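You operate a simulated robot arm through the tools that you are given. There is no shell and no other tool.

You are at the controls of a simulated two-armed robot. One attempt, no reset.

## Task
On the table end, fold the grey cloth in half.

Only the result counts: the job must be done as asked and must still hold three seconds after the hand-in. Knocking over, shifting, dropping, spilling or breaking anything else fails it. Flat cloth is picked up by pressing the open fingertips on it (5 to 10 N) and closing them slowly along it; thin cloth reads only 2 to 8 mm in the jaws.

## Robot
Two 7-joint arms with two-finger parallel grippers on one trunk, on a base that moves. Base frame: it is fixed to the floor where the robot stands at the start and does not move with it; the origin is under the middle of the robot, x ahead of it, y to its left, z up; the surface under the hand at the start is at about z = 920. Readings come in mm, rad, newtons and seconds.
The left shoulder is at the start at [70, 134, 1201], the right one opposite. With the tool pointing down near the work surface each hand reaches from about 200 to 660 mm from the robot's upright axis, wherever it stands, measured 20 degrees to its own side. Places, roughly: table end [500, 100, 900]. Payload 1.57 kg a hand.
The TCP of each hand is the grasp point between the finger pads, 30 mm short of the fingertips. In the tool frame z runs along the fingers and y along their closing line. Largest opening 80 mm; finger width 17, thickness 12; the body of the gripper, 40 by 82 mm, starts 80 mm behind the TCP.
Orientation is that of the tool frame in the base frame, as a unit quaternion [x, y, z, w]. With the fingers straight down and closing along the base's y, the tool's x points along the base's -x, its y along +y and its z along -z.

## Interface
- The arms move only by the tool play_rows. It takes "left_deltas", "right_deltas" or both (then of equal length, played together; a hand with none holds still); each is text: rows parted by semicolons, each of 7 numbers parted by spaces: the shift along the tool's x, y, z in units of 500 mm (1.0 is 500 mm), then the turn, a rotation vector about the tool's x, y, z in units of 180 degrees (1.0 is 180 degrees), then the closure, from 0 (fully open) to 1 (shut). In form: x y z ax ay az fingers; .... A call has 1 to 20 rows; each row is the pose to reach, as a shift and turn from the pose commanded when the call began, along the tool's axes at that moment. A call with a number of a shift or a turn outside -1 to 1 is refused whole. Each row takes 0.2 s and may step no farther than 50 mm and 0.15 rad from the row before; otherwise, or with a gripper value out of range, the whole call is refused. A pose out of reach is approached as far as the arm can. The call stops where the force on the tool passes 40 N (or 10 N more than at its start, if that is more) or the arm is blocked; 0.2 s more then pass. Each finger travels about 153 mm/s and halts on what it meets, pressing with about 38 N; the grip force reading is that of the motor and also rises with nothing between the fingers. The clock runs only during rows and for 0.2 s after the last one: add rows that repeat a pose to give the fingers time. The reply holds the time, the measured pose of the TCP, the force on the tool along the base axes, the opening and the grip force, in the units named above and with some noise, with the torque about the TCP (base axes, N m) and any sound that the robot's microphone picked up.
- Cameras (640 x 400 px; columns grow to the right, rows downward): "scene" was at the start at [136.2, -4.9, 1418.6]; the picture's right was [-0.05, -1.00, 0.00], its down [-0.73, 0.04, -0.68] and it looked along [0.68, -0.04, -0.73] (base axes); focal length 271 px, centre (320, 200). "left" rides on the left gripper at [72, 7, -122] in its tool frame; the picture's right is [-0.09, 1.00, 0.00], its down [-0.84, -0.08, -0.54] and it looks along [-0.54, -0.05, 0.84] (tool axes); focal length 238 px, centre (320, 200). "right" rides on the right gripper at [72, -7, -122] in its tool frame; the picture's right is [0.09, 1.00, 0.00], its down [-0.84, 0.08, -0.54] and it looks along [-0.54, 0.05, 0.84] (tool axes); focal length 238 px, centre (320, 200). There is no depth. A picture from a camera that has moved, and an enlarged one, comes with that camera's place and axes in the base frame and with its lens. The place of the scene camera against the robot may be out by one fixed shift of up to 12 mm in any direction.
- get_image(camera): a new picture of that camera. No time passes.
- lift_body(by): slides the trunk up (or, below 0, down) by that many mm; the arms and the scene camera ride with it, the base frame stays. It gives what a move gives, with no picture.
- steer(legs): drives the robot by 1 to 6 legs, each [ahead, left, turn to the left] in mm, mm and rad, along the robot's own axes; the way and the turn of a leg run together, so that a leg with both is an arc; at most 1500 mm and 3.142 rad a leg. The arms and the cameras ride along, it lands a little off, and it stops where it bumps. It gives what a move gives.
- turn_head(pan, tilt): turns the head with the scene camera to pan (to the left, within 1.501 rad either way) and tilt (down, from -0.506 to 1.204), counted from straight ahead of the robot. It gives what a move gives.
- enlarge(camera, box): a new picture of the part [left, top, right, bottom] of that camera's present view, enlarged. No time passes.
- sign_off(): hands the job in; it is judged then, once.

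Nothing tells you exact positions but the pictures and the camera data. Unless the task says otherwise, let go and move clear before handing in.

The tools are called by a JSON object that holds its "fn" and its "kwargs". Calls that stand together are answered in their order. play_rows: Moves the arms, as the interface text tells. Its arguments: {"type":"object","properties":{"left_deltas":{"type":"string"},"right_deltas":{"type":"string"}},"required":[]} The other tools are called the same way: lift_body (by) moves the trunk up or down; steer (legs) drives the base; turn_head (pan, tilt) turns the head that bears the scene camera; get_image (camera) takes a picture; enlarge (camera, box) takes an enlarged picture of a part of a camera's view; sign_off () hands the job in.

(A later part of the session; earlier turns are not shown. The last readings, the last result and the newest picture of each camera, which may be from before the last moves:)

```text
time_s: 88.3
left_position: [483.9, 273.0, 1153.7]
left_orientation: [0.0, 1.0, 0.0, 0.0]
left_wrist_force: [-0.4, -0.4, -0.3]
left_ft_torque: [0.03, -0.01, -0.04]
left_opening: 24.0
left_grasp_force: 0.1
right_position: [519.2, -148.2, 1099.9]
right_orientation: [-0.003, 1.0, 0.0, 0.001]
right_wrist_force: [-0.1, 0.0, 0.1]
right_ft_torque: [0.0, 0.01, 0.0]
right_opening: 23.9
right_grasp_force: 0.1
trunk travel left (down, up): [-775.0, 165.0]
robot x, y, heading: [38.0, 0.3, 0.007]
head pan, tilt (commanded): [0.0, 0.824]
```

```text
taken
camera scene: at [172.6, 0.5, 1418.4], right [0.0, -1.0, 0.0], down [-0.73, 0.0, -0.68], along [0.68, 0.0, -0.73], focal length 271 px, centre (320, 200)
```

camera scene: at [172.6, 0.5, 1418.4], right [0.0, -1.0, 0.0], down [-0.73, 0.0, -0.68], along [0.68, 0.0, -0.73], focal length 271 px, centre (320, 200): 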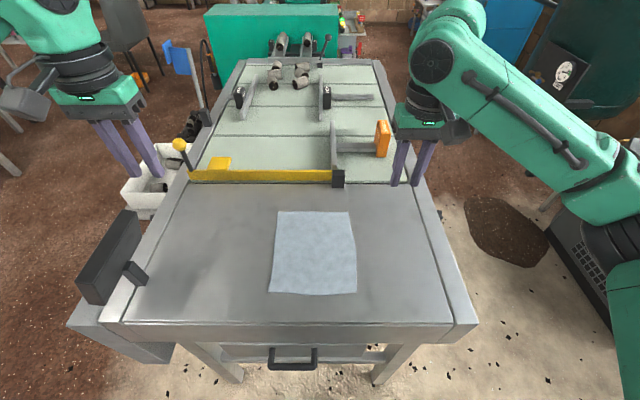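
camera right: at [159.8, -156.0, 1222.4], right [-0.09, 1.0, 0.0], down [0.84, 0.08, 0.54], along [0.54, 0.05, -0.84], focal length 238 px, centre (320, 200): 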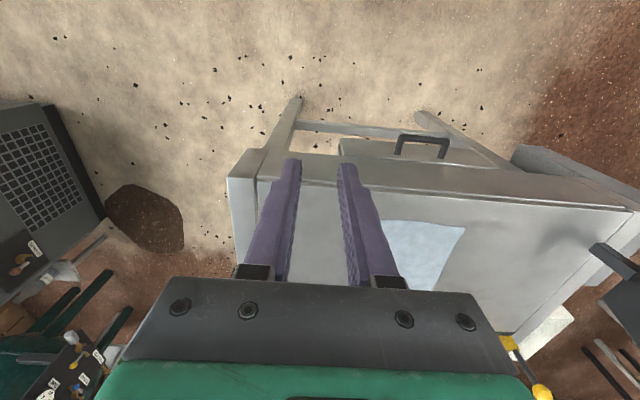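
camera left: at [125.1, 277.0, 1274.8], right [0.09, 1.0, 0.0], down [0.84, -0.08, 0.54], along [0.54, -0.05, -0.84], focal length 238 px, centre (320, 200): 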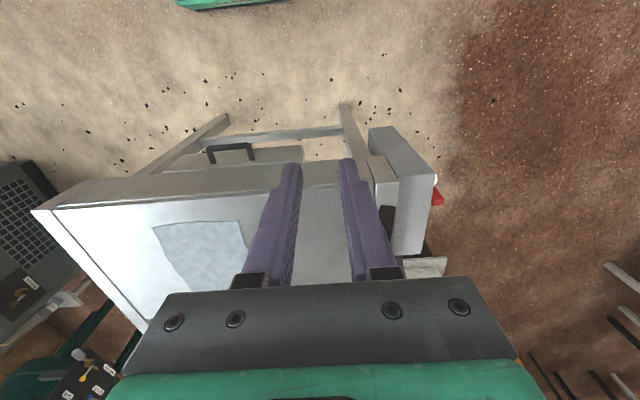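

The robot now stands at about x = 37 and the cloth hasn't moved. I'll bring both hands above the far corners, about 122 mm apart, and check the spacing.

{"fn": "play_rows", "kwargs": {"left_deltas": "-0.0178 -0.038 0.0214 0 0 0 0.7; -0.0356 -0.076 0.0428 0 0 0 0.7; -0.0534 -0.114 0.0642 0 0 0 0.7; -0.0712 -0.152 0.0856 0 0 0 0.7; -0.089 -0.19 0.107 0 0 0 0.7; -0.1068 -0.228 0.1284 0 0 0 0.7; -0.1246 -0.266 0.1498 0 0 0 0.7; -0.1424 -0.304 0.1712 0 0 0 0.7; -0.1602 -0.342 0.1926 0 0 0 0.77; -0.178 -0.38 0.214 0 0 0 0.77; -0.178 -0.38 0.214 0 0 0 0.77", "right_deltas": "-0.0106 0.0216 0.0106 0 0 0 0.7; -0.0212 0.0432 0.0212 0 0 0 0.7; -0.0318 0.0648 0.0318 0 0 0 0.7; -0.0424 0.0864 0.0424 0 0 0 0.7; -0.053 0.108 0.053 0 0 0 0.7; -0.0636 0.1296 0.0636 0 0 0 0.7; -0.0742 0.1512 0.0742 0 0 0 0.7; -0.0848 0.1728 0.0848 0 0 0 0.7; -0.0954 0.1944 0.0954 0 0 0 0.77; -0.106 0.216 0.106 0 0 0 0.77; -0.106 0.216 0.106 0 0 0 0.77"}}

{"fn": "get_image", "kwargs": {"camera": "left"}}

{"fn": "get_image", "kwargs": {"camera": "right"}}

{"fn": "get_image", "kwargs": {"camera": "scene"}}

```text
time_s: 90.8
left_position: [572.0, 83.3, 1046.2]
left_orientation: [-0.001, 1.0, 0.0, 0.001]
left_wrist_force: [-0.3, -0.4, -1.0]
left_ft_torque: [-0.03, -0.03, -0.01]
left_opening: 18.5
left_grasp_force: 0.0
right_position: [572.5, -39.3, 1046.6]
right_orientation: [-0.002, 1.0, -0.002, 0.0]
right_wrist_force: [-0.1, -0.2, 0.4]
right_ft_torque: [0.01, 0.0, 0.02]
right_opening: 18.4
right_grasp_force: 0.1
trunk travel left (down, up): [-775.0, 165.0]
robot x, y, heading: [35.7, 1.6, 0.005]
head pan, tilt (commanded): [0.0, 0.824]
```

```text
taken
camera left: at [499.9, 89.3, 1168.1], right [0.09, 1.0, 0.0], down [0.84, -0.08, 0.54], along [0.54, -0.05, -0.84], focal length 238 px, centre (320, 200)
```

left: 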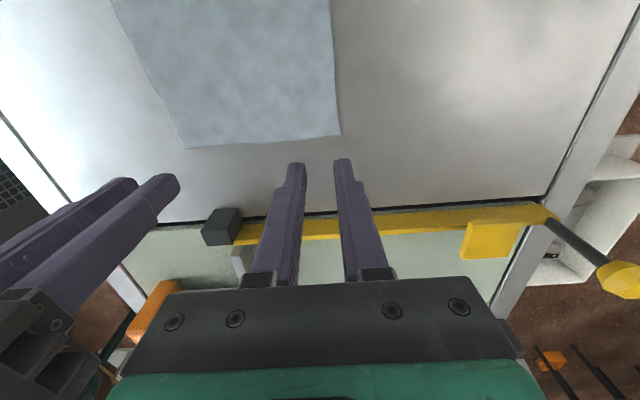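

```text
taken
camera right: at [500.0, -46.1, 1168.2], right [-0.1, 1.0, 0.0], down [0.84, 0.08, 0.54], along [0.54, 0.05, -0.84], focal length 238 px, centre (320, 200)
```

right: 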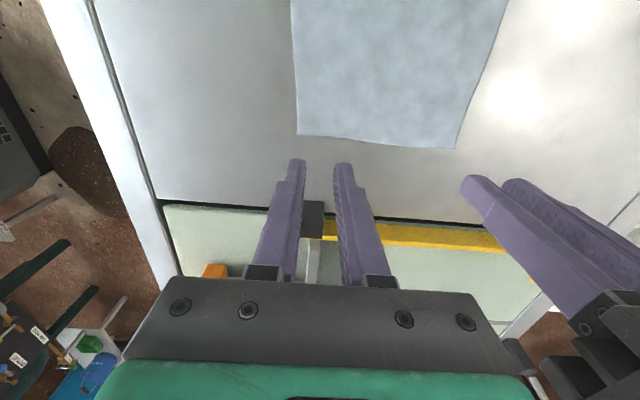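

```text
taken
camera scene: at [171.9, 0.7, 1418.6], right [0.0, -1.0, 0.0], down [-0.73, 0.0, -0.68], along [0.68, 0.0, -0.73], focal length 271 px, centre (320, 200)
```

scene: 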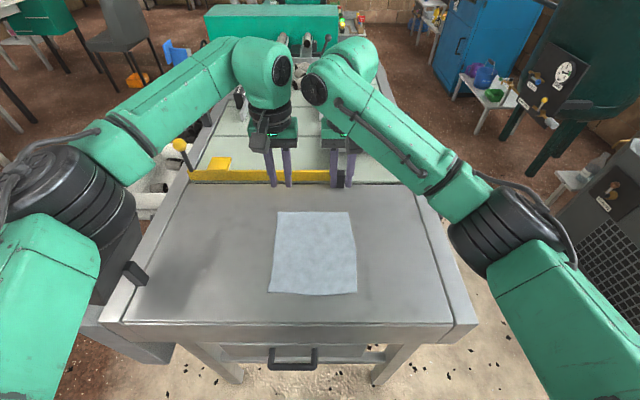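

Both hands reached their places without touching. I'll enlarge the wrist views to locate the far corners more exactly.

{"fn": "enlarge", "kwargs": {"camera": "left", "box": [160, 60, 400, 210]}}

{"fn": "enlarge", "kwargs": {"camera": "right", "box": [260, 60, 500, 210]}}

```text
2.67 times, centred on (280, 135) of left
camera zoom: at [499.9, 89.3, 1168.1], right [0.09, 1.0, 0.0], down [0.84, -0.08, 0.54], along [0.54, -0.05, -0.84], focal length 636 px, centre (427, 373)
```

zoom: 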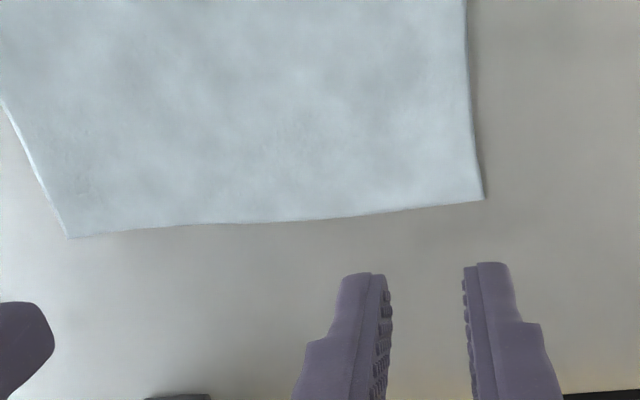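

```text
2.67 times, centred on (380, 135) of right
camera zoom: at [500.0, -46.1, 1168.2], right [-0.1, 1.0, 0.0], down [0.84, 0.08, 0.54], along [0.54, 0.05, -0.84], focal length 636 px, centre (160, 373)
```

zoom: 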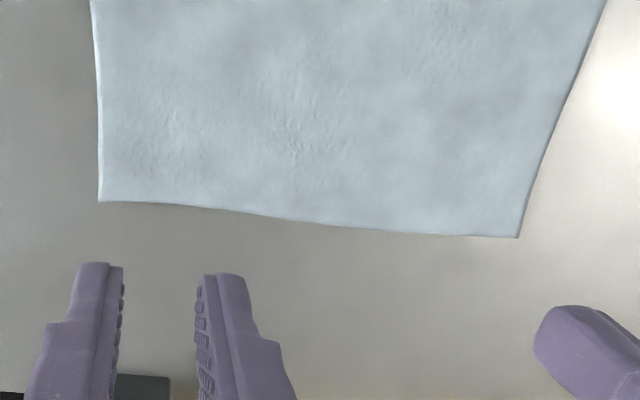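

The far corners are at about (579, 105) and (579, −63), and the fingers sit just inside them. I'll lower both hands to just above the cloth.

{"fn": "play_rows", "kwargs": {"left_deltas": "0.001 0 0.04 0 0 0 0.77; 0.002 0 0.08 0 0 0 0.77; 0.002 0 0.12 0 0 0 0.77; 0.002 0 0.15 0 0 0 0.77; 0.002 0 0.17 0 0 0 0.77; 0.002 0 0.18 0 0 0 0.77", "right_deltas": "0.001 0 0.04 0 0 0 0.77; 0.002 0 0.08 0 0 0 0.77; 0.002 0 0.12 0 0 0 0.77; 0.002 0 0.15 0 0 0 0.77; 0.002 0 0.17 0 0 0 0.77; 0.002 0 0.18 0 0 0 0.77"}}

{"fn": "get_image", "kwargs": {"camera": "left"}}

{"fn": "get_image", "kwargs": {"camera": "right"}}

```text
time_s: 92.2
left_position: [569.4, 82.4, 954.4]
left_orientation: [-0.001, 1.0, 0.0, 0.0]
left_wrist_force: [-0.8, 0.2, 0.0]
left_ft_torque: [0.0, 0.03, -0.03]
left_opening: 18.2
left_grasp_force: 0.0
right_position: [569.8, -39.1, 954.8]
right_orientation: [-0.002, 1.0, 0.0, 0.001]
right_wrist_force: [-0.7, 0.0, -0.5]
right_ft_torque: [0.03, -0.05, -0.01]
right_opening: 18.5
right_grasp_force: 0.1
trunk travel left (down, up): [-775.0, 165.0]
robot x, y, heading: [41.2, 1.1, 0.009]
head pan, tilt (commanded): [0.0, 0.824]
```

```text
taken
camera left: at [498.4, 89.0, 1076.8], right [0.09, 1.0, 0.0], down [0.84, -0.08, 0.54], along [0.54, -0.05, -0.84], focal length 238 px, centre (320, 200)
```

left: 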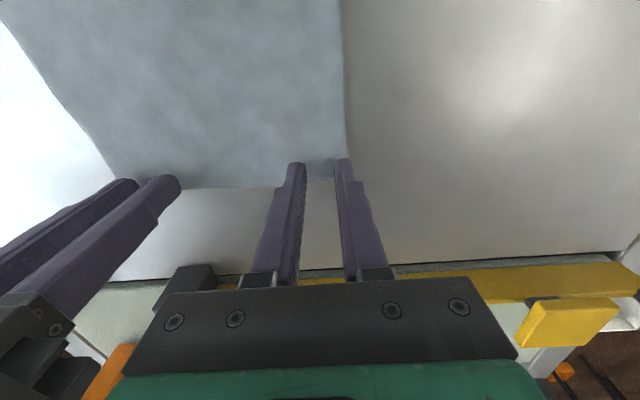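

```text
taken
camera right: at [498.6, -45.1, 1078.5], right [-0.1, 1.0, 0.0], down [0.84, 0.08, 0.54], along [0.54, 0.05, -0.84], focal length 238 px, centre (320, 200)
```

right: 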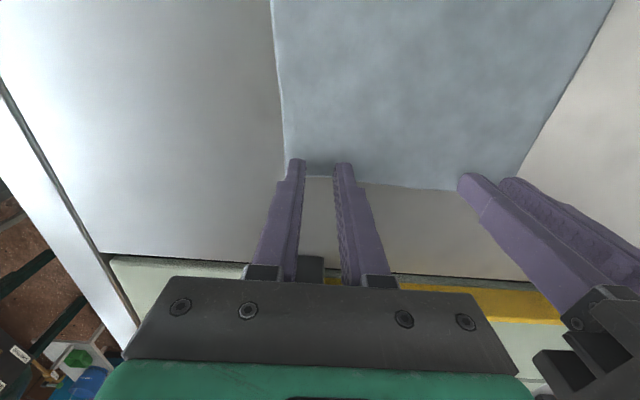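

The fingertips are just above the cloth. I'll enlarge the view at the tips to check them against the edges.

{"fn": "enlarge", "kwargs": {"camera": "left", "box": [270, 130, 390, 205]}}

{"fn": "enlarge", "kwargs": {"camera": "right", "box": [250, 130, 370, 205]}}

```text
5.33 times, centred on (330, 168) of left
camera zoom: at [498.4, 89.0, 1076.8], right [0.09, 1.0, 0.0], down [0.84, -0.08, 0.54], along [0.54, -0.05, -0.84], focal length 1271 px, centre (267, 373)
```

zoom: 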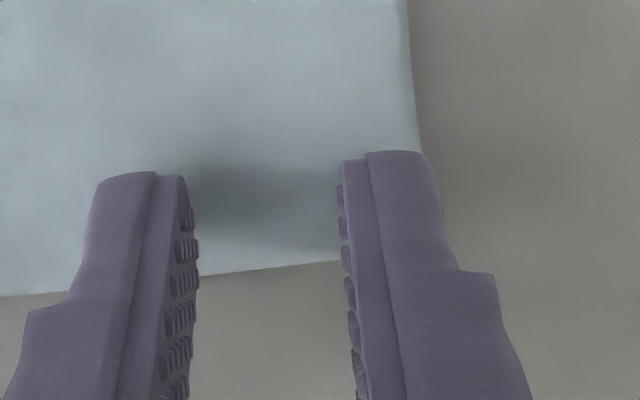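

```text
5.33 times, centred on (310, 168) of right
camera zoom: at [498.6, -45.1, 1078.5], right [-0.1, 1.0, 0.0], down [0.84, 0.08, 0.54], along [0.54, 0.05, -0.84], focal length 1271 px, centre (373, 373)
```

zoom: 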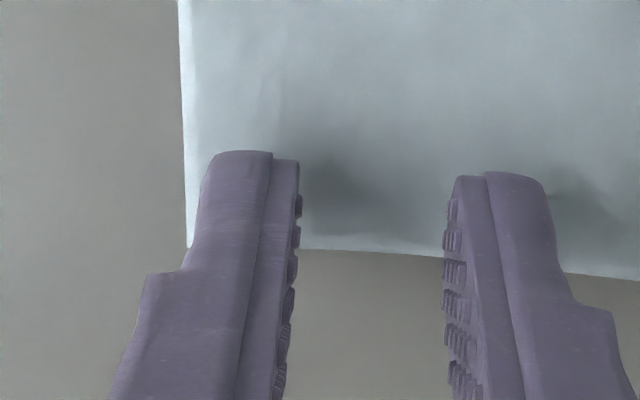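

The fingertips sit right at the far edge; the left outer one slightly overhangs the side, so I'll shift that hand 1.5 mm inward. Then I'll go down in small steps, watching the force.

{"fn": "play_rows", "kwargs": {"left_deltas": "0 -0.003 0.002 0 0 0 0.77; 0 -0.003 0.004 0 0 0 0.77; 0 -0.003 0.004 0 0 0 0.77", "right_deltas": "0 0 0.002 0 0 0 0.77; 0 0 0.004 0 0 0 0.77; 0 0 0.004 0 0 0 0.77"}}

```text
time_s: 93.0
left_position: [570.7, 82.0, 953.0]
left_orientation: [0.0, 1.0, 0.0, 0.0]
left_wrist_force: [-0.2, 0.0, 0.8]
left_ft_torque: [0.01, -0.01, -0.04]
left_opening: 18.3
left_grasp_force: 0.0
right_position: [569.7, -39.8, 952.7]
right_orientation: [-0.001, 1.0, 0.0, 0.001]
right_wrist_force: [-0.2, -0.8, -0.7]
right_ft_torque: [0.01, -0.02, -0.01]
right_opening: 18.2
right_grasp_force: 0.0
trunk travel left (down, up): [-775.0, 165.0]
robot x, y, heading: [32.9, 2.4, 0.012]
head pan, tilt (commanded): [0.0, 0.824]
```

{"fn": "play_rows", "kwargs": {"left_deltas": "0 0 0.002 0 0 0 0.77; 0 0 0.004 0 0 0 0.77; 0 0 0.004 0 0 0 0.77", "right_deltas": "0 0 0.002 0 0 0 0.77; 0 0 0.004 0 0 0 0.77; 0 0 0.004 0 0 0 0.77"}}

```text
time_s: 93.8
left_position: [570.3, 81.9, 953.3]
left_orientation: [0.0, 1.0, -0.001, 0.001]
left_wrist_force: [1.4, 1.8, 12.7]
left_ft_torque: [0.13, -0.02, -0.02]
left_opening: 18.3
left_grasp_force: 0.1
right_position: [568.8, -39.9, 954.3]
right_orientation: [-0.002, 1.0, 0.0, 0.001]
right_wrist_force: [0.1, -0.3, 0.2]
right_ft_torque: [0.02, 0.0, 0.0]
right_opening: 18.4
right_grasp_force: 0.2
trunk travel left (down, up): [-775.0, 165.0]
robot x, y, heading: [36.0, -0.6, 0.006]
head pan, tilt (commanded): [0.0, 0.824]
```

The left hand is touching at about 13 N and the right isn't yet. I'll ease the left up slightly and bring the right down in half-millimetre steps.

{"fn": "play_rows", "kwargs": {"left_deltas": "0 0 -0.0008 0 0 0 0.77; 0 0 -0.0008 0 0 0 0.77", "right_deltas": "0 0 0.001 0 0 0 0.77; 0 0 0.002 0 0 0 0.77"}}

```text
time_s: 94.3
left_position: [570.7, 80.6, 951.9]
left_orientation: [0.0, 1.0, 0.0, 0.001]
left_wrist_force: [2.4, 1.1, 11.7]
left_ft_torque: [0.05, -0.09, -0.03]
left_opening: 18.2
left_grasp_force: 0.0
right_position: [569.1, -39.9, 953.2]
right_orientation: [-0.002, 1.0, 0.0, 0.002]
right_wrist_force: [0.2, 0.0, 1.5]
right_ft_torque: [0.0, -0.03, 0.02]
right_opening: 18.3
right_grasp_force: 0.0
trunk travel left (down, up): [-775.0, 165.0]
robot x, y, heading: [40.2, 1.2, 0.003]
head pan, tilt (commanded): [0.0, 0.824]
```

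{"fn": "play_rows", "kwargs": {"left_deltas": "0 0 -0.0014 0 0 0 0.77; 0 0 -0.0014 0 0 0 0.77", "right_deltas": "0 0 0.001 0 0 0 0.77; 0 0 0.002 0 0 0 0.77"}}

```text
time_s: 95.0
left_position: [570.3, 80.4, 953.3]
left_orientation: [-0.001, 1.0, 0.001, 0.0]
left_wrist_force: [0.9, -0.5, 2.9]
left_ft_torque: [0.04, 0.01, 0.0]
left_opening: 18.3
left_grasp_force: 0.0
right_position: [568.8, -39.8, 953.2]
right_orientation: [-0.002, 1.0, 0.0, 0.003]
right_wrist_force: [-0.7, -0.7, 10.5]
right_ft_torque: [-0.06, 0.0, 0.0]
right_opening: 18.4
right_grasp_force: 0.0
trunk travel left (down, up): [-775.0, 165.0]
robot x, y, heading: [36.9, -0.8, 0.002]
head pan, tilt (commanded): [0.0, 0.824]
```

The forces are now about 3 N left and 10.5 N right. I'll trim both to about 8 N and start closing slowly, partway, to watch how the cloth gathers.

{"fn": "play_rows", "kwargs": {"left_deltas": "0 0 0.0008 0 0 0 0.77; 0 0 0.0008 0 0 0 0.785; 0 0 0.0008 0 0 0 0.8; 0 0 0.0008 0 0 0 0.815; 0 0 0.0008 0 0 0 0.83; 0 0 0.0008 0 0 0 0.845; 0 0 0.0008 0 0 0 0.86", "right_deltas": "0 0 -0.0004 0 0 0 0.77; 0 0 -0.0004 0 0 0 0.785; 0 0 -0.0004 0 0 0 0.8; 0 0 -0.0004 0 0 0 0.815; 0 0 -0.0004 0 0 0 0.83; 0 0 -0.0004 0 0 0 0.845; 0 0 -0.0004 0 0 0 0.86"}}

{"fn": "enlarge", "kwargs": {"camera": "left", "box": [240, 110, 400, 210]}}

{"fn": "enlarge", "kwargs": {"camera": "right", "box": [240, 110, 400, 210]}}

```text
time_s: 96.5
left_position: [569.2, 82.5, 953.8]
left_orientation: [-0.001, 1.0, 0.0, 0.001]
left_wrist_force: [-0.1, -0.3, 1.4]
left_ft_torque: [0.03, 0.0, -0.02]
left_opening: 10.6
left_grasp_force: 0.0
right_position: [568.5, -39.4, 953.0]
right_orientation: [-0.002, 1.0, 0.0, 0.003]
right_wrist_force: [-0.2, 1.1, 17.0]
right_ft_torque: [-0.04, -0.01, 0.02]
right_opening: 11.4
right_grasp_force: 0.6
trunk travel left (down, up): [-775.0, 165.0]
robot x, y, heading: [33.8, 1.2, 0.006]
head pan, tilt (commanded): [0.0, 0.824]
```

```text
4.00 times, centred on (320, 160) of left
camera zoom: at [497.5, 88.4, 1075.5], right [0.09, 1.0, 0.0], down [0.84, -0.08, 0.54], along [0.54, -0.05, -0.84], focal length 953 px, centre (320, 360)
```

zoom: 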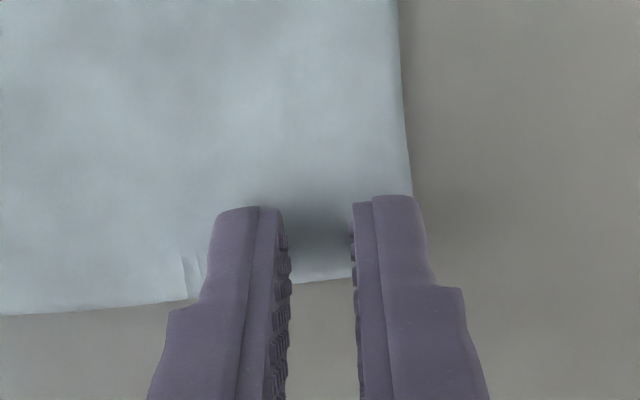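

```text
4.00 times, centred on (320, 160) of right
camera zoom: at [496.6, -45.7, 1075.5], right [-0.1, 1.0, 0.0], down [0.83, 0.08, 0.55], along [0.54, 0.05, -0.84], focal length 953 px, centre (320, 360)
```

zoom: 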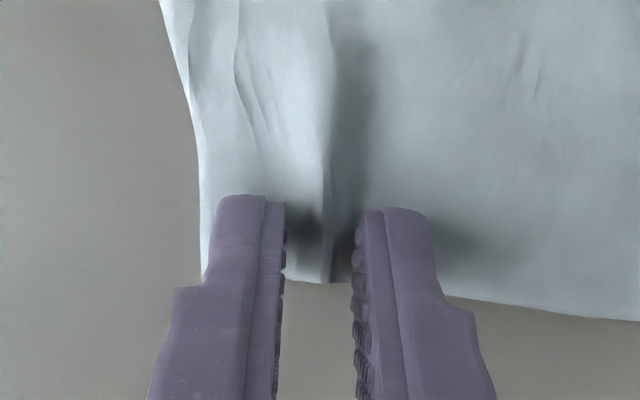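

The right hand has gathered a clear ridge, but the left slid over with too little pressure. I'll finish closing the right slowly while the left lifts slightly and reopens for a firmer press.

{"fn": "play_rows", "kwargs": {"left_deltas": "0 0 -0.004 0 0 0 0.86; 0 0 -0.006 0 0 0 0.84; 0 0 -0.006 0 0 0 0.8; 0 0 -0.006 0 0 0 0.77; 0 0 -0.006 0 0 0 0.77; 0 0 -0.004 0 0 0 0.77; 0 0 -0.003 0 0 0 0.77; 0 0 -0.002 0 0 0 0.77; 0 0 -0.001 0 0 0 0.77; 0 0 0 0 0 0 0.77; 0 0 0 0 0 0 0.77; 0 0 0 0 0 0 0.77", "right_deltas": "0 0 -0.0006 0 0 0 0.875; 0 0 -0.0006 0 0 0 0.89; 0 0 -0.0006 0 0 0 0.905; 0 0 -0.0006 0 0 0 0.92; 0 0 -0.0006 0 0 0 0.935; 0 0 -0.0006 0 0 0 0.95; 0 0 -0.0006 0 0 0 0.965; 0 0 -0.0006 0 0 0 0.98; 0 0 -0.0006 0 0 0 1.0; 0 0 -0.0006 0 0 0 1.0; 0 0 -0.0006 0 0 0 1.0; 0 0 -0.0006 0 0 0 1.0"}}

{"fn": "enlarge", "kwargs": {"camera": "left", "box": [240, 110, 400, 210]}}

{"fn": "enlarge", "kwargs": {"camera": "right", "box": [240, 110, 400, 210]}}

```text
time_s: 99.2
left_position: [568.1, 82.1, 955.5]
left_orientation: [0.0, 1.0, 0.0, 0.002]
left_wrist_force: [0.0, -0.1, -0.4]
left_ft_torque: [0.02, 0.01, -0.01]
left_opening: 18.4
left_grasp_force: 0.1
right_position: [568.4, -39.6, 952.6]
right_orientation: [-0.003, 1.0, 0.0, 0.002]
right_wrist_force: [0.1, 0.5, 15.6]
right_ft_torque: [0.0, -0.04, -0.01]
right_opening: 1.7
right_grasp_force: 23.5
trunk travel left (down, up): [-775.0, 165.0]
robot x, y, heading: [37.0, 0.3, 0.003]
head pan, tilt (commanded): [0.0, 0.824]
```

```text
4.00 times, centred on (320, 160) of left
camera zoom: at [496.0, 87.9, 1075.9], right [0.09, 1.0, 0.0], down [0.84, -0.08, 0.54], along [0.54, -0.05, -0.84], focal length 953 px, centre (320, 360)
```

zoom: 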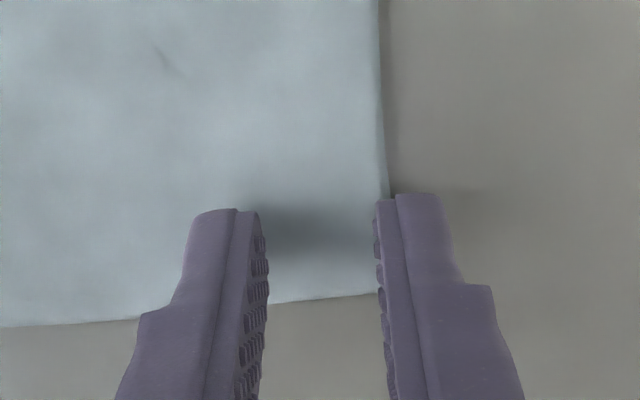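

```text
4.00 times, centred on (320, 160) of right
camera zoom: at [496.8, -45.8, 1075.6], right [-0.1, 1.0, 0.0], down [0.83, 0.08, 0.55], along [0.54, 0.05, -0.84], focal length 953 px, centre (320, 360)
```

zoom: 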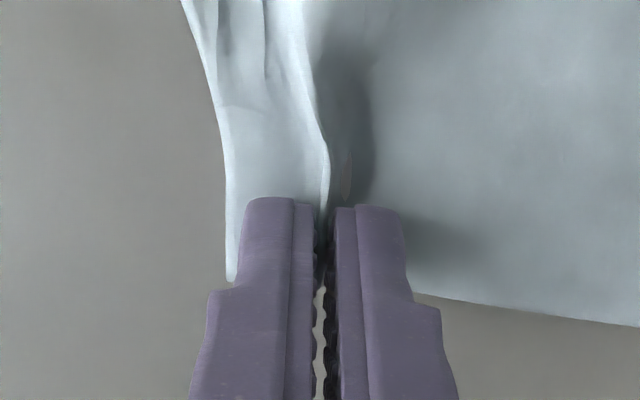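

The right hand holds the cloth, at 1.7 mm between the jaws and 23 N. Its closing pulled the cloth over, so the left corner is now near y 93; I'll move the left hand 9 mm inward, still raised, and check.

{"fn": "play_rows", "kwargs": {"left_deltas": "-0.002 -0.006 0 0 0 0 0.79; -0.004 -0.012 0 0 0 0 0.8; -0.004 -0.018 0 0 0 0 0.8; -0.004 -0.018 0 0 0 0 0.8"}}

{"fn": "enlarge", "kwargs": {"camera": "left", "box": [240, 110, 400, 210]}}

{"fn": "enlarge", "kwargs": {"camera": "scene", "box": [200, 20, 440, 170]}}

```text
time_s: 100.2
left_position: [570.7, 73.7, 954.5]
left_orientation: [-0.001, 1.0, 0.0, 0.001]
left_wrist_force: [0.0, 1.5, -0.5]
left_ft_torque: [-0.02, 0.0, 0.02]
left_opening: 15.9
left_grasp_force: 0.1
right_position: [568.2, -38.6, 952.8]
right_orientation: [-0.002, 1.0, -0.001, 0.002]
right_wrist_force: [-0.1, -0.1, 16.4]
right_ft_torque: [0.02, -0.01, 0.01]
right_opening: 2.3
right_grasp_force: 23.6
trunk travel left (down, up): [-775.0, 165.0]
robot x, y, heading: [35.3, 4.6, 0.001]
head pan, tilt (commanded): [0.0, 0.824]
```

```text
4.00 times, centred on (320, 160) of left
camera zoom: at [499.4, 79.1, 1075.7], right [0.09, 1.0, 0.0], down [0.84, -0.08, 0.54], along [0.54, -0.05, -0.84], focal length 953 px, centre (320, 360)
```

zoom: 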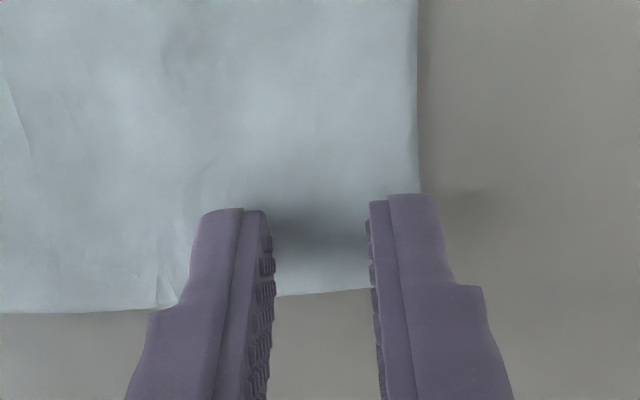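

```text
2.67 times, centred on (320, 95) of scene
camera zoom: at [168.9, 0.9, 1418.9], right [0.0, -1.0, 0.0], down [-0.73, 0.0, -0.68], along [0.68, 0.0, -0.73], focal length 722 px, centre (320, 480)
```

zoom: 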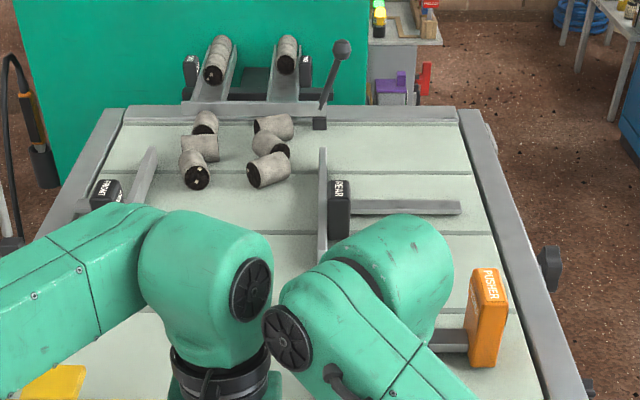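

The left fingers are now mostly on the cloth, with their outer side right at its edge. I'll press the left hand down about 1 mm in small steps.

{"fn": "play_rows", "kwargs": {"left_deltas": "0 0 0.001 0 0 0 0.8; 0 0 0.002 0 0 0 0.8; 0 0 0.002 0 0 0 0.8"}}

```text
time_s: 101.0
left_position: [570.1, 72.1, 953.8]
left_orientation: [-0.002, 1.0, 0.0, 0.002]
left_wrist_force: [0.8, -0.4, 2.0]
left_ft_torque: [0.0, -0.02, 0.01]
left_opening: 15.8
left_grasp_force: 0.0
right_position: [569.3, -39.6, 953.3]
right_orientation: [-0.003, 1.0, -0.002, 0.002]
right_wrist_force: [1.2, 0.4, 15.3]
right_ft_torque: [-0.05, -0.03, 0.01]
right_opening: 2.3
right_grasp_force: 23.7
trunk travel left (down, up): [-775.0, 165.0]
robot x, y, heading: [31.6, 0.5, 0.009]
head pan, tilt (commanded): [0.0, 0.824]
```

{"fn": "play_rows", "kwargs": {"left_deltas": "0 0 0.001 0 0 0 0.8; 0 0 0.002 0 0 0 0.8; 0 0 0.002 0 0 0 0.8"}}

```text
time_s: 101.8
left_position: [570.7, 71.0, 952.7]
left_orientation: [-0.001, 1.0, -0.001, 0.002]
left_wrist_force: [0.1, 2.3, 16.0]
left_ft_torque: [0.1, -0.03, -0.02]
left_opening: 16.2
left_grasp_force: 0.1
right_position: [567.4, -40.3, 953.5]
right_orientation: [-0.002, 1.0, -0.001, 0.002]
right_wrist_force: [2.6, -0.1, 9.0]
right_ft_torque: [0.0, -0.06, 0.01]
right_opening: 2.2
right_grasp_force: 23.8
trunk travel left (down, up): [-775.0, 165.0]
robot x, y, heading: [36.3, 2.3, 0.007]
head pan, tilt (commanded): [0.0, 0.824]
```

The left hand now presses at 16 N. I'll ease it a touch and close slowly.

{"fn": "play_rows", "kwargs": {"left_deltas": "0 0 -0.0006 0 0 0 0.81; 0 0 -0.0006 0 0 0 0.825; 0 0 -0.0006 0 0 0 0.84; 0 0 -0.0006 0 0 0 0.855; 0 0 -0.0006 0 0 0 0.87; 0 0 -0.0006 0 0 0 0.885; 0 0 -0.0006 0 0 0 0.9"}}

{"fn": "enlarge", "kwargs": {"camera": "left", "box": [240, 110, 400, 210]}}

```text
time_s: 103.3
left_position: [569.1, 71.1, 954.4]
left_orientation: [-0.002, 1.0, 0.0, 0.002]
left_wrist_force: [0.2, -1.1, 24.0]
left_ft_torque: [-0.02, -0.02, -0.02]
left_opening: 6.8
left_grasp_force: 0.0
right_position: [567.4, -40.1, 954.9]
right_orientation: [-0.002, 1.0, 0.0, 0.004]
right_wrist_force: [0.8, 0.8, 2.2]
right_ft_torque: [0.05, -0.02, -0.02]
right_opening: 2.1
right_grasp_force: 24.2
trunk travel left (down, up): [-775.0, 165.0]
robot x, y, heading: [38.5, 1.2, 0.006]
head pan, tilt (commanded): [0.0, 0.824]
```

```text
4.00 times, centred on (320, 160) of left
camera zoom: at [498.3, 78.0, 1074.9], right [0.09, 1.0, 0.0], down [0.83, -0.08, 0.55], along [0.54, -0.05, -0.84], focal length 953 px, centre (320, 360)
```

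zoom: 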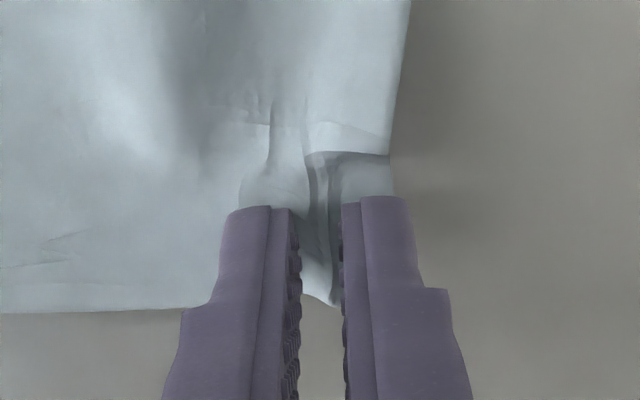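

The left corner is bunching up nicely, though the force rose to 24 N. I'll ease up about 0.7 mm while closing fully.

{"fn": "play_rows", "kwargs": {"left_deltas": "0 0 -0.0008 0 0 0 0.91; 0 0 -0.0014 0 0 0 0.925; 0 0 -0.0014 0 0 0 0.94; 0 0 -0.0014 0 0 0 0.955; 0 0 -0.0014 0 0 0 0.97; 0 0 -0.0014 0 0 0 0.985; 0 0 -0.0014 0 0 0 1.0; 0 0 -0.0014 0 0 0 1.0; 0 0 -0.0014 0 0 0 1.0"}}

{"fn": "enlarge", "kwargs": {"camera": "left", "box": [240, 110, 400, 210]}}

{"fn": "enlarge", "kwargs": {"camera": "right", "box": [240, 110, 400, 210]}}

```text
time_s: 105.3
left_position: [570.7, 71.9, 953.2]
left_orientation: [-0.001, 1.0, 0.0, 0.001]
left_wrist_force: [-1.0, -2.2, 21.1]
left_ft_torque: [-0.06, 0.0, 0.03]
left_opening: 0.2
left_grasp_force: 20.7
right_position: [568.4, -41.1, 953.1]
right_orientation: [-0.002, 1.0, 0.001, 0.003]
right_wrist_force: [0.2, 2.0, -0.3]
right_ft_torque: [0.06, 0.04, 0.0]
right_opening: 2.1
right_grasp_force: 23.9
trunk travel left (down, up): [-775.0, 165.0]
robot x, y, heading: [38.2, 1.0, 0.005]
head pan, tilt (commanded): [0.0, 0.824]
```

```text
4.00 times, centred on (320, 160) of left
camera zoom: at [498.7, 78.1, 1075.0], right [0.09, 1.0, 0.0], down [0.84, -0.08, 0.54], along [0.54, -0.05, -0.84], focal length 953 px, centre (320, 360)
```

zoom: 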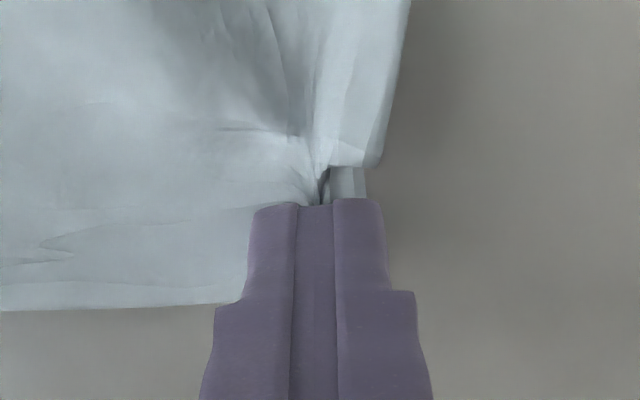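

```text
4.00 times, centred on (320, 160) of right
camera zoom: at [495.6, -46.5, 1076.0], right [-0.1, 1.0, 0.0], down [0.83, 0.08, 0.55], along [0.54, 0.05, -0.84], focal length 953 px, centre (320, 360)
```

zoom: 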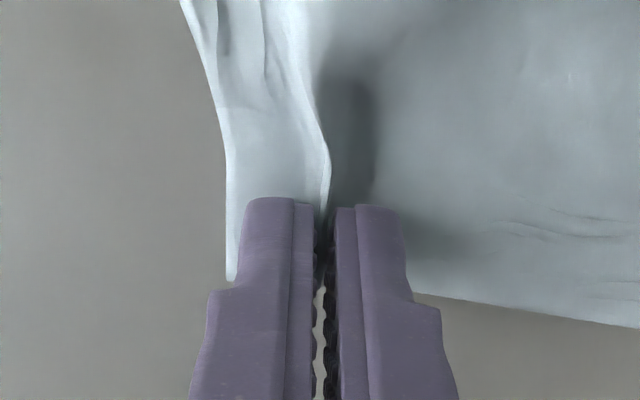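

The left jaws read 0.2 mm, so the left missed, while the right still holds at 2.1 mm. I'll lift the left hand a little and look at how the corner lies.

{"fn": "play_rows", "kwargs": {"left_deltas": "0 0 -0.006 0 0 0 1.0; 0 0 -0.012 0 0 0 1.0; 0 0 -0.03 0 0 0 1.0; 0 0 -0.05 0 0 0 1.0; 0 0 -0.08 0 0 0 1.0; 0 0 -0.08 0 0 0 1.0"}}

{"fn": "get_image", "kwargs": {"camera": "left"}}

{"fn": "get_image", "kwargs": {"camera": "right"}}

```text
time_s: 106.8
left_position: [571.8, 71.8, 992.4]
left_orientation: [-0.001, 1.0, 0.0, 0.002]
left_wrist_force: [-0.7, -0.3, -0.4]
left_ft_torque: [-0.02, -0.01, 0.03]
left_opening: 0.3
left_grasp_force: 21.2
right_position: [569.5, -39.2, 954.4]
right_orientation: [-0.001, 1.0, 0.0, 0.003]
right_wrist_force: [2.8, -0.7, 16.1]
right_ft_torque: [-0.06, -0.1, -0.05]
right_opening: 1.9
right_grasp_force: 24.0
trunk travel left (down, up): [-775.0, 165.0]
robot x, y, heading: [36.0, 0.2, 0.003]
head pan, tilt (commanded): [0.0, 0.824]
```

```text
taken
camera left: at [500.2, 78.5, 1113.5], right [0.09, 1.0, 0.0], down [0.84, -0.08, 0.54], along [0.54, -0.05, -0.84], focal length 238 px, centre (320, 200)
```

left: 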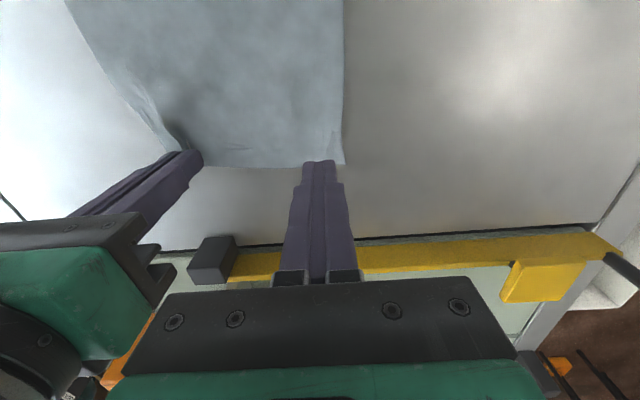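

```text
taken
camera right: at [497.6, -46.2, 1075.5], right [-0.1, 1.0, 0.0], down [0.83, 0.08, 0.55], along [0.54, 0.05, -0.84], focal length 238 px, centre (320, 200)
```

right: 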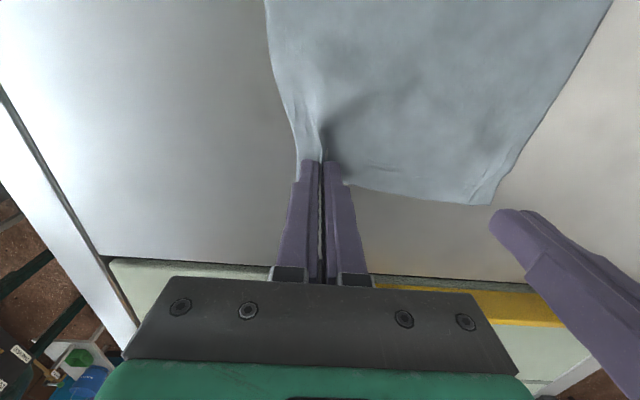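

The left corner relaxed flat again, now at about (588, 92). There isn't room to fit both left fingers on the cloth sideways, so I'll turn the left hand 90° to gather along x instead, raising it a bit first.

{"fn": "play_rows", "kwargs": {"left_deltas": "0 0.004 -0.02 0 0 0.04 0.9; 0 0.008 -0.03 0 0 0.08 0.8; 0 0.01 -0.03 0 0 0.12 0.7; 0 0.01 -0.03 0 0 0.16 0.7; 0 0.01 -0.03 0 0 0.2 0.7; 0 0.01 -0.03 0 0 0.24 0.7; 0 0.01 -0.03 0 0 0.28 0.7; 0 0.01 -0.03 0 0 0.32 0.7; 0 0.01 -0.03 0 0 0.36 0.7; 0 0.01 -0.03 0 0 0.4 0.7; 0 0.01 -0.03 0 0 0.44 0.7; 0 0.01 -0.03 0 0 0.48 0.7; 0 0.01 -0.03 0 0 0.5 0.7; 0 0.01 -0.03 0 0 0.5 0.7"}}

{"fn": "get_image", "kwargs": {"camera": "left"}}

{"fn": "get_image", "kwargs": {"camera": "right"}}

{"fn": "get_image", "kwargs": {"camera": "scene"}}

```text
time_s: 109.5
left_position: [347.6, 42.6, 954.8]
left_orientation: [0.645, 0.759, 0.045, 0.08]
left_wrist_force: [-10.6, 11.7, 41.1]
left_ft_torque: [0.53, 1.06, -0.15]
left_opening: 24.3
left_grasp_force: 0.5
left hand out of reach, approached as far as the arm can: row 4, 5, 6, 7, 8, 9, 10, 11, 12, 13
right_position: [564.4, -39.2, 953.9]
right_orientation: [-0.001, 1.0, -0.001, 0.003]
right_wrist_force: [-0.9, -0.3, -0.9]
right_ft_torque: [0.05, 0.01, -0.01]
right_opening: 2.0
right_grasp_force: 23.8
trunk travel left (down, up): [-775.0, 165.0]
robot x, y, heading: [35.4, -3.0, 0.001]
head pan, tilt (commanded): [0.0, 0.824]
stopped in row 13 (left hand): the force on the tool passed its limit at 247 N (the readings are from after the stop); the commanded pose is now the measured one
```

```text
taken
camera left: at [320.5, 118.3, 1071.5], right [0.98, 0.07, 0.18], down [-0.04, -0.82, 0.57], along [0.19, -0.57, -0.8], focal length 238 px, centre (320, 200)
```

left: 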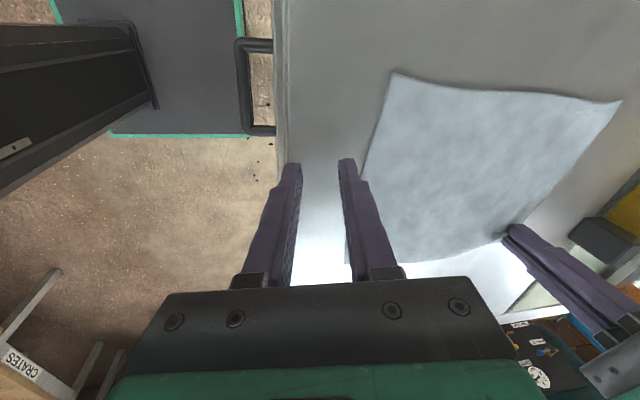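

```text
taken
camera right: at [493.6, -45.8, 1076.1], right [-0.1, 1.0, 0.0], down [0.83, 0.08, 0.55], along [0.54, 0.05, -0.84], focal length 238 px, centre (320, 200)
```

right: 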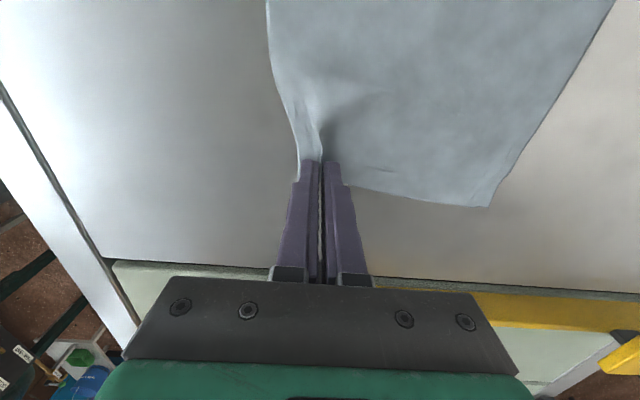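

```text
taken
camera scene: at [164.5, 1.4, 1419.4], right [0.01, -1.0, 0.0], down [-0.73, 0.0, -0.68], along [0.68, 0.0, -0.73], focal length 271 px, centre (320, 200)
```

scene: 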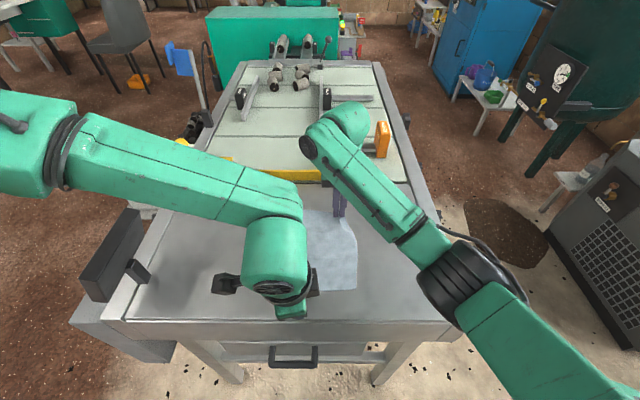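

The left wrist couldn't turn that far, so the arm swung aside and pressed hard onto the table near its end. Nothing looks displaced and the right still holds; I'll lift the left hand straight up.

{"fn": "play_rows", "kwargs": {"left_deltas": "0 0 -0.01 0 0 0 0.7; 0 0 -0.03 0 0 0 0.7; 0 0 -0.05 0 0 0 0.7; 0 0 -0.08 0 0 0 0.7; 0 0 -0.11 0 0 0 0.7; 0 0 -0.14 0 0 0 0.7; 0 0 -0.14 0 0 0 0.7"}}

{"fn": "get_image", "kwargs": {"camera": "scene"}}

{"fn": "get_image", "kwargs": {"camera": "left"}}

```text
time_s: 111.1
left_position: [346.6, 43.2, 967.9]
left_orientation: [0.645, 0.758, 0.045, 0.081]
left_wrist_force: [-0.9, -0.7, -0.2]
left_ft_torque: [-0.01, 0.0, 0.0]
left_opening: 24.2
left_grasp_force: 0.1
left hand out of reach, approached as far as the arm can: row 3, 4, 5, 6, 7
right_position: [568.7, -39.8, 953.5]
right_orientation: [-0.001, 1.0, -0.001, 0.002]
right_wrist_force: [5.2, 0.7, 27.4]
right_ft_torque: [-0.01, -0.19, 0.02]
right_opening: 1.8
right_grasp_force: 23.0
trunk travel left (down, up): [-775.0, 165.0]
robot x, y, heading: [36.0, 3.2, 0.004]
head pan, tilt (commanded): [0.0, 0.824]
```

```text
taken
camera scene: at [168.2, 0.9, 1419.1], right [0.0, -1.0, 0.0], down [-0.73, 0.0, -0.68], along [0.68, 0.0, -0.73], focal length 271 px, centre (320, 200)
```

scene: 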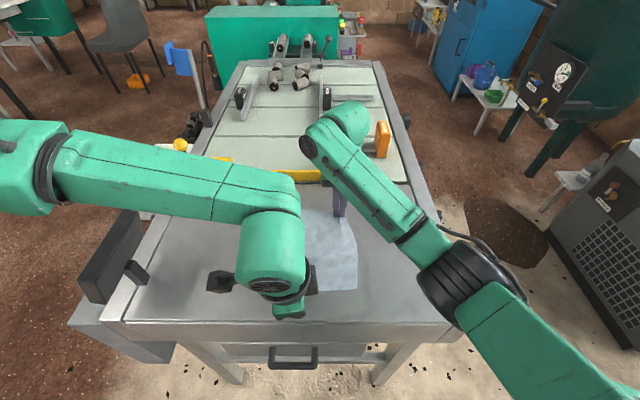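

```text
taken
camera left: at [319.6, 119.1, 1084.6], right [0.98, 0.07, 0.18], down [-0.04, -0.82, 0.57], along [0.19, -0.57, -0.8], focal length 238 px, centre (320, 200)
```

left: 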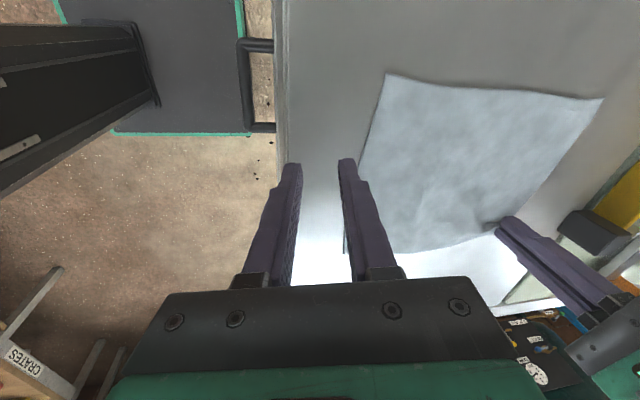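

The left hand is 17 mm off the table but pinned at a wrist limit. I'll turn it back gradually while moving it up and outward, a few rows at a time.

{"fn": "play_rows", "kwargs": {"left_deltas": "0.0186 0.024 -0.0067 0.0026 0.0047 -0.0373 0.7; 0.0372 0.0479 -0.0133 0.0052 0.0094 -0.0746 0.7; 0.0559 0.0719 -0.02 0.0078 0.0141 -0.1119 0.7; 0.0745 0.0958 -0.0267 0.0104 0.0187 -0.1492 0.7"}}

```text
time_s: 112.1
left_position: [385.2, 86.9, 988.3]
left_orientation: [0.45, 0.891, 0.03, 0.057]
left_wrist_force: [-0.5, -1.0, 1.0]
left_ft_torque: [0.02, 0.0, 0.01]
left_opening: 24.2
left_grasp_force: 0.1
right_position: [568.2, -40.7, 953.3]
right_orientation: [-0.002, 1.0, -0.001, 0.001]
right_wrist_force: [5.5, -0.4, 27.7]
right_ft_torque: [-0.05, -0.14, -0.01]
right_opening: 1.9
right_grasp_force: 24.1
trunk travel left (down, up): [-775.0, 165.0]
robot x, y, heading: [37.9, -0.2, 0.005]
head pan, tilt (commanded): [0.0, 0.824]
```

It's tracking again without a limit warning. I'll continue to upright, up and outward.

{"fn": "play_rows", "kwargs": {"left_deltas": "0.0082 0.0237 -0.0143 0.0022 0.0042 -0.033 0.7; 0.0164 0.0474 -0.0285 0.0044 0.0084 -0.0661 0.7; 0.0247 0.0711 -0.0428 0.0066 0.0126 -0.0991 0.7; 0.0329 0.0948 -0.0571 0.0088 0.0168 -0.1322 0.7; 0.0411 0.1184 -0.0713 0.011 0.0209 -0.1652 0.7; 0.0493 0.1421 -0.0856 0.0132 0.0251 -0.1983 0.7; 0.0576 0.1658 -0.0999 0.0154 0.0293 -0.2313 0.7; 0.0658 0.1895 -0.1141 0.0176 0.0335 -0.2644 0.7; 0.074 0.2132 -0.1284 0.0198 0.0377 -0.2974 0.7; 0.074 0.2132 -0.1284 0.0198 0.0377 -0.2974 0.7"}}

{"fn": "get_image", "kwargs": {"camera": "scene"}}

{"fn": "get_image", "kwargs": {"camera": "left"}}

```text
time_s: 114.3
left_position: [441.0, 175.8, 1061.2]
left_orientation: [0.002, 1.0, 0.001, -0.001]
left_wrist_force: [-0.2, -0.5, 0.0]
left_ft_torque: [0.04, 0.0, -0.02]
left_opening: 24.1
left_grasp_force: 0.1
right_position: [567.6, -40.3, 952.9]
right_orientation: [-0.001, 1.0, 0.0, 0.001]
right_wrist_force: [4.5, -0.2, 28.2]
right_ft_torque: [-0.02, -0.16, -0.02]
right_opening: 2.2
right_grasp_force: 23.7
trunk travel left (down, up): [-775.0, 165.0]
robot x, y, heading: [38.7, -0.9, 0.006]
head pan, tilt (commanded): [0.0, 0.824]
```

```text
taken
camera scene: at [167.9, 0.9, 1419.0], right [0.0, -1.0, 0.0], down [-0.73, 0.0, -0.68], along [0.68, 0.0, -0.73], focal length 271 px, centre (320, 200)
```

scene: 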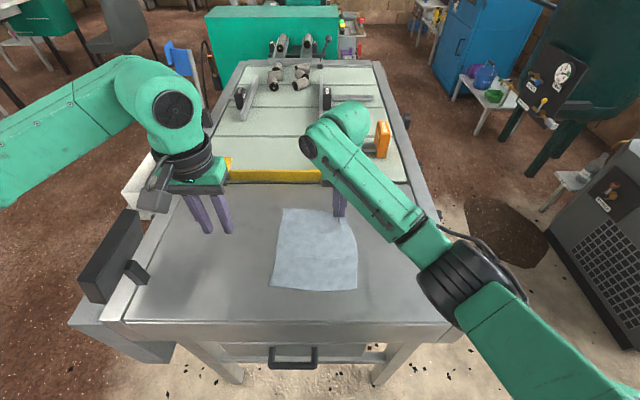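

```text
taken
camera left: at [370.1, 183.0, 1182.8], right [0.09, 1.0, 0.0], down [0.84, -0.08, 0.54], along [0.54, -0.05, -0.84], focal length 238 px, centre (320, 200)
```

left: 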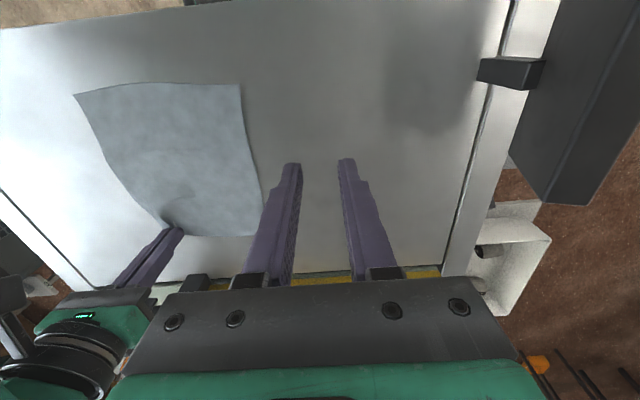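

The left arm has recovered, elbow out and upright. Before regrouping, I'll lift the right hand 25 mm as a test of whether its pinch really holds the cloth.

{"fn": "play_rows", "kwargs": {"right_deltas": "0 0 -0.004 0 0 0 1.0; 0 0 -0.01 0 0 0 1.0; 0 0 -0.02 0 0 0 1.0; 0 0 -0.035 0 0 0 1.0; 0 0 -0.05 0 0 0 1.0; 0 0 -0.05 0 0 0 1.0"}}

{"fn": "get_image", "kwargs": {"camera": "left"}}

{"fn": "enlarge", "kwargs": {"camera": "right", "box": [200, 60, 440, 210]}}

```text
time_s: 115.7
left_position: [445.1, 176.1, 1058.5]
left_orientation: [0.002, 1.0, 0.001, -0.002]
left_wrist_force: [-0.4, -0.2, -0.6]
left_ft_torque: [-0.03, 0.02, 0.0]
left_opening: 23.5
left_grasp_force: 0.0
right_position: [570.3, -39.6, 974.1]
right_orientation: [-0.002, 1.0, 0.0, -0.001]
right_wrist_force: [0.2, 1.0, 0.9]
right_ft_torque: [0.02, -0.03, -0.01]
right_opening: 2.1
right_grasp_force: 23.7
trunk travel left (down, up): [-775.0, 165.0]
robot x, y, heading: [36.8, 3.0, 0.009]
head pan, tilt (commanded): [0.0, 0.824]
```

```text
taken
camera left: at [373.7, 182.5, 1181.4], right [0.1, 1.0, 0.0], down [0.84, -0.08, 0.54], along [0.54, -0.05, -0.84], focal length 238 px, centre (320, 200)
```

left: 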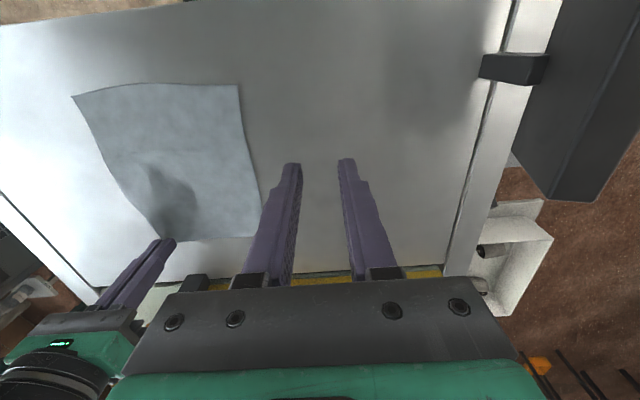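

```text
2.67 times, centred on (320, 135) of right
camera zoom: at [498.6, -45.6, 1097.2], right [-0.09, 1.0, 0.0], down [0.84, 0.08, 0.54], along [0.54, 0.05, -0.84], focal length 636 px, centre (320, 373)
```

zoom: 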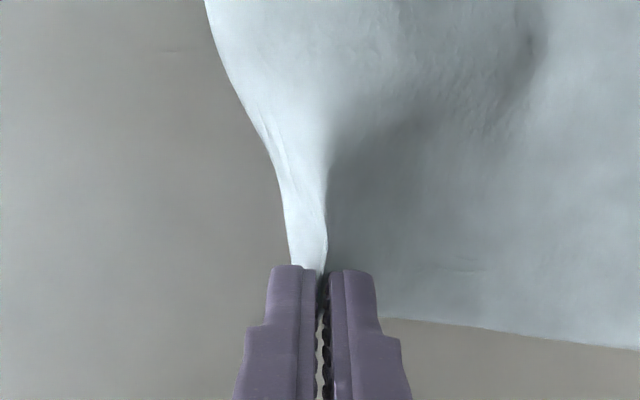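

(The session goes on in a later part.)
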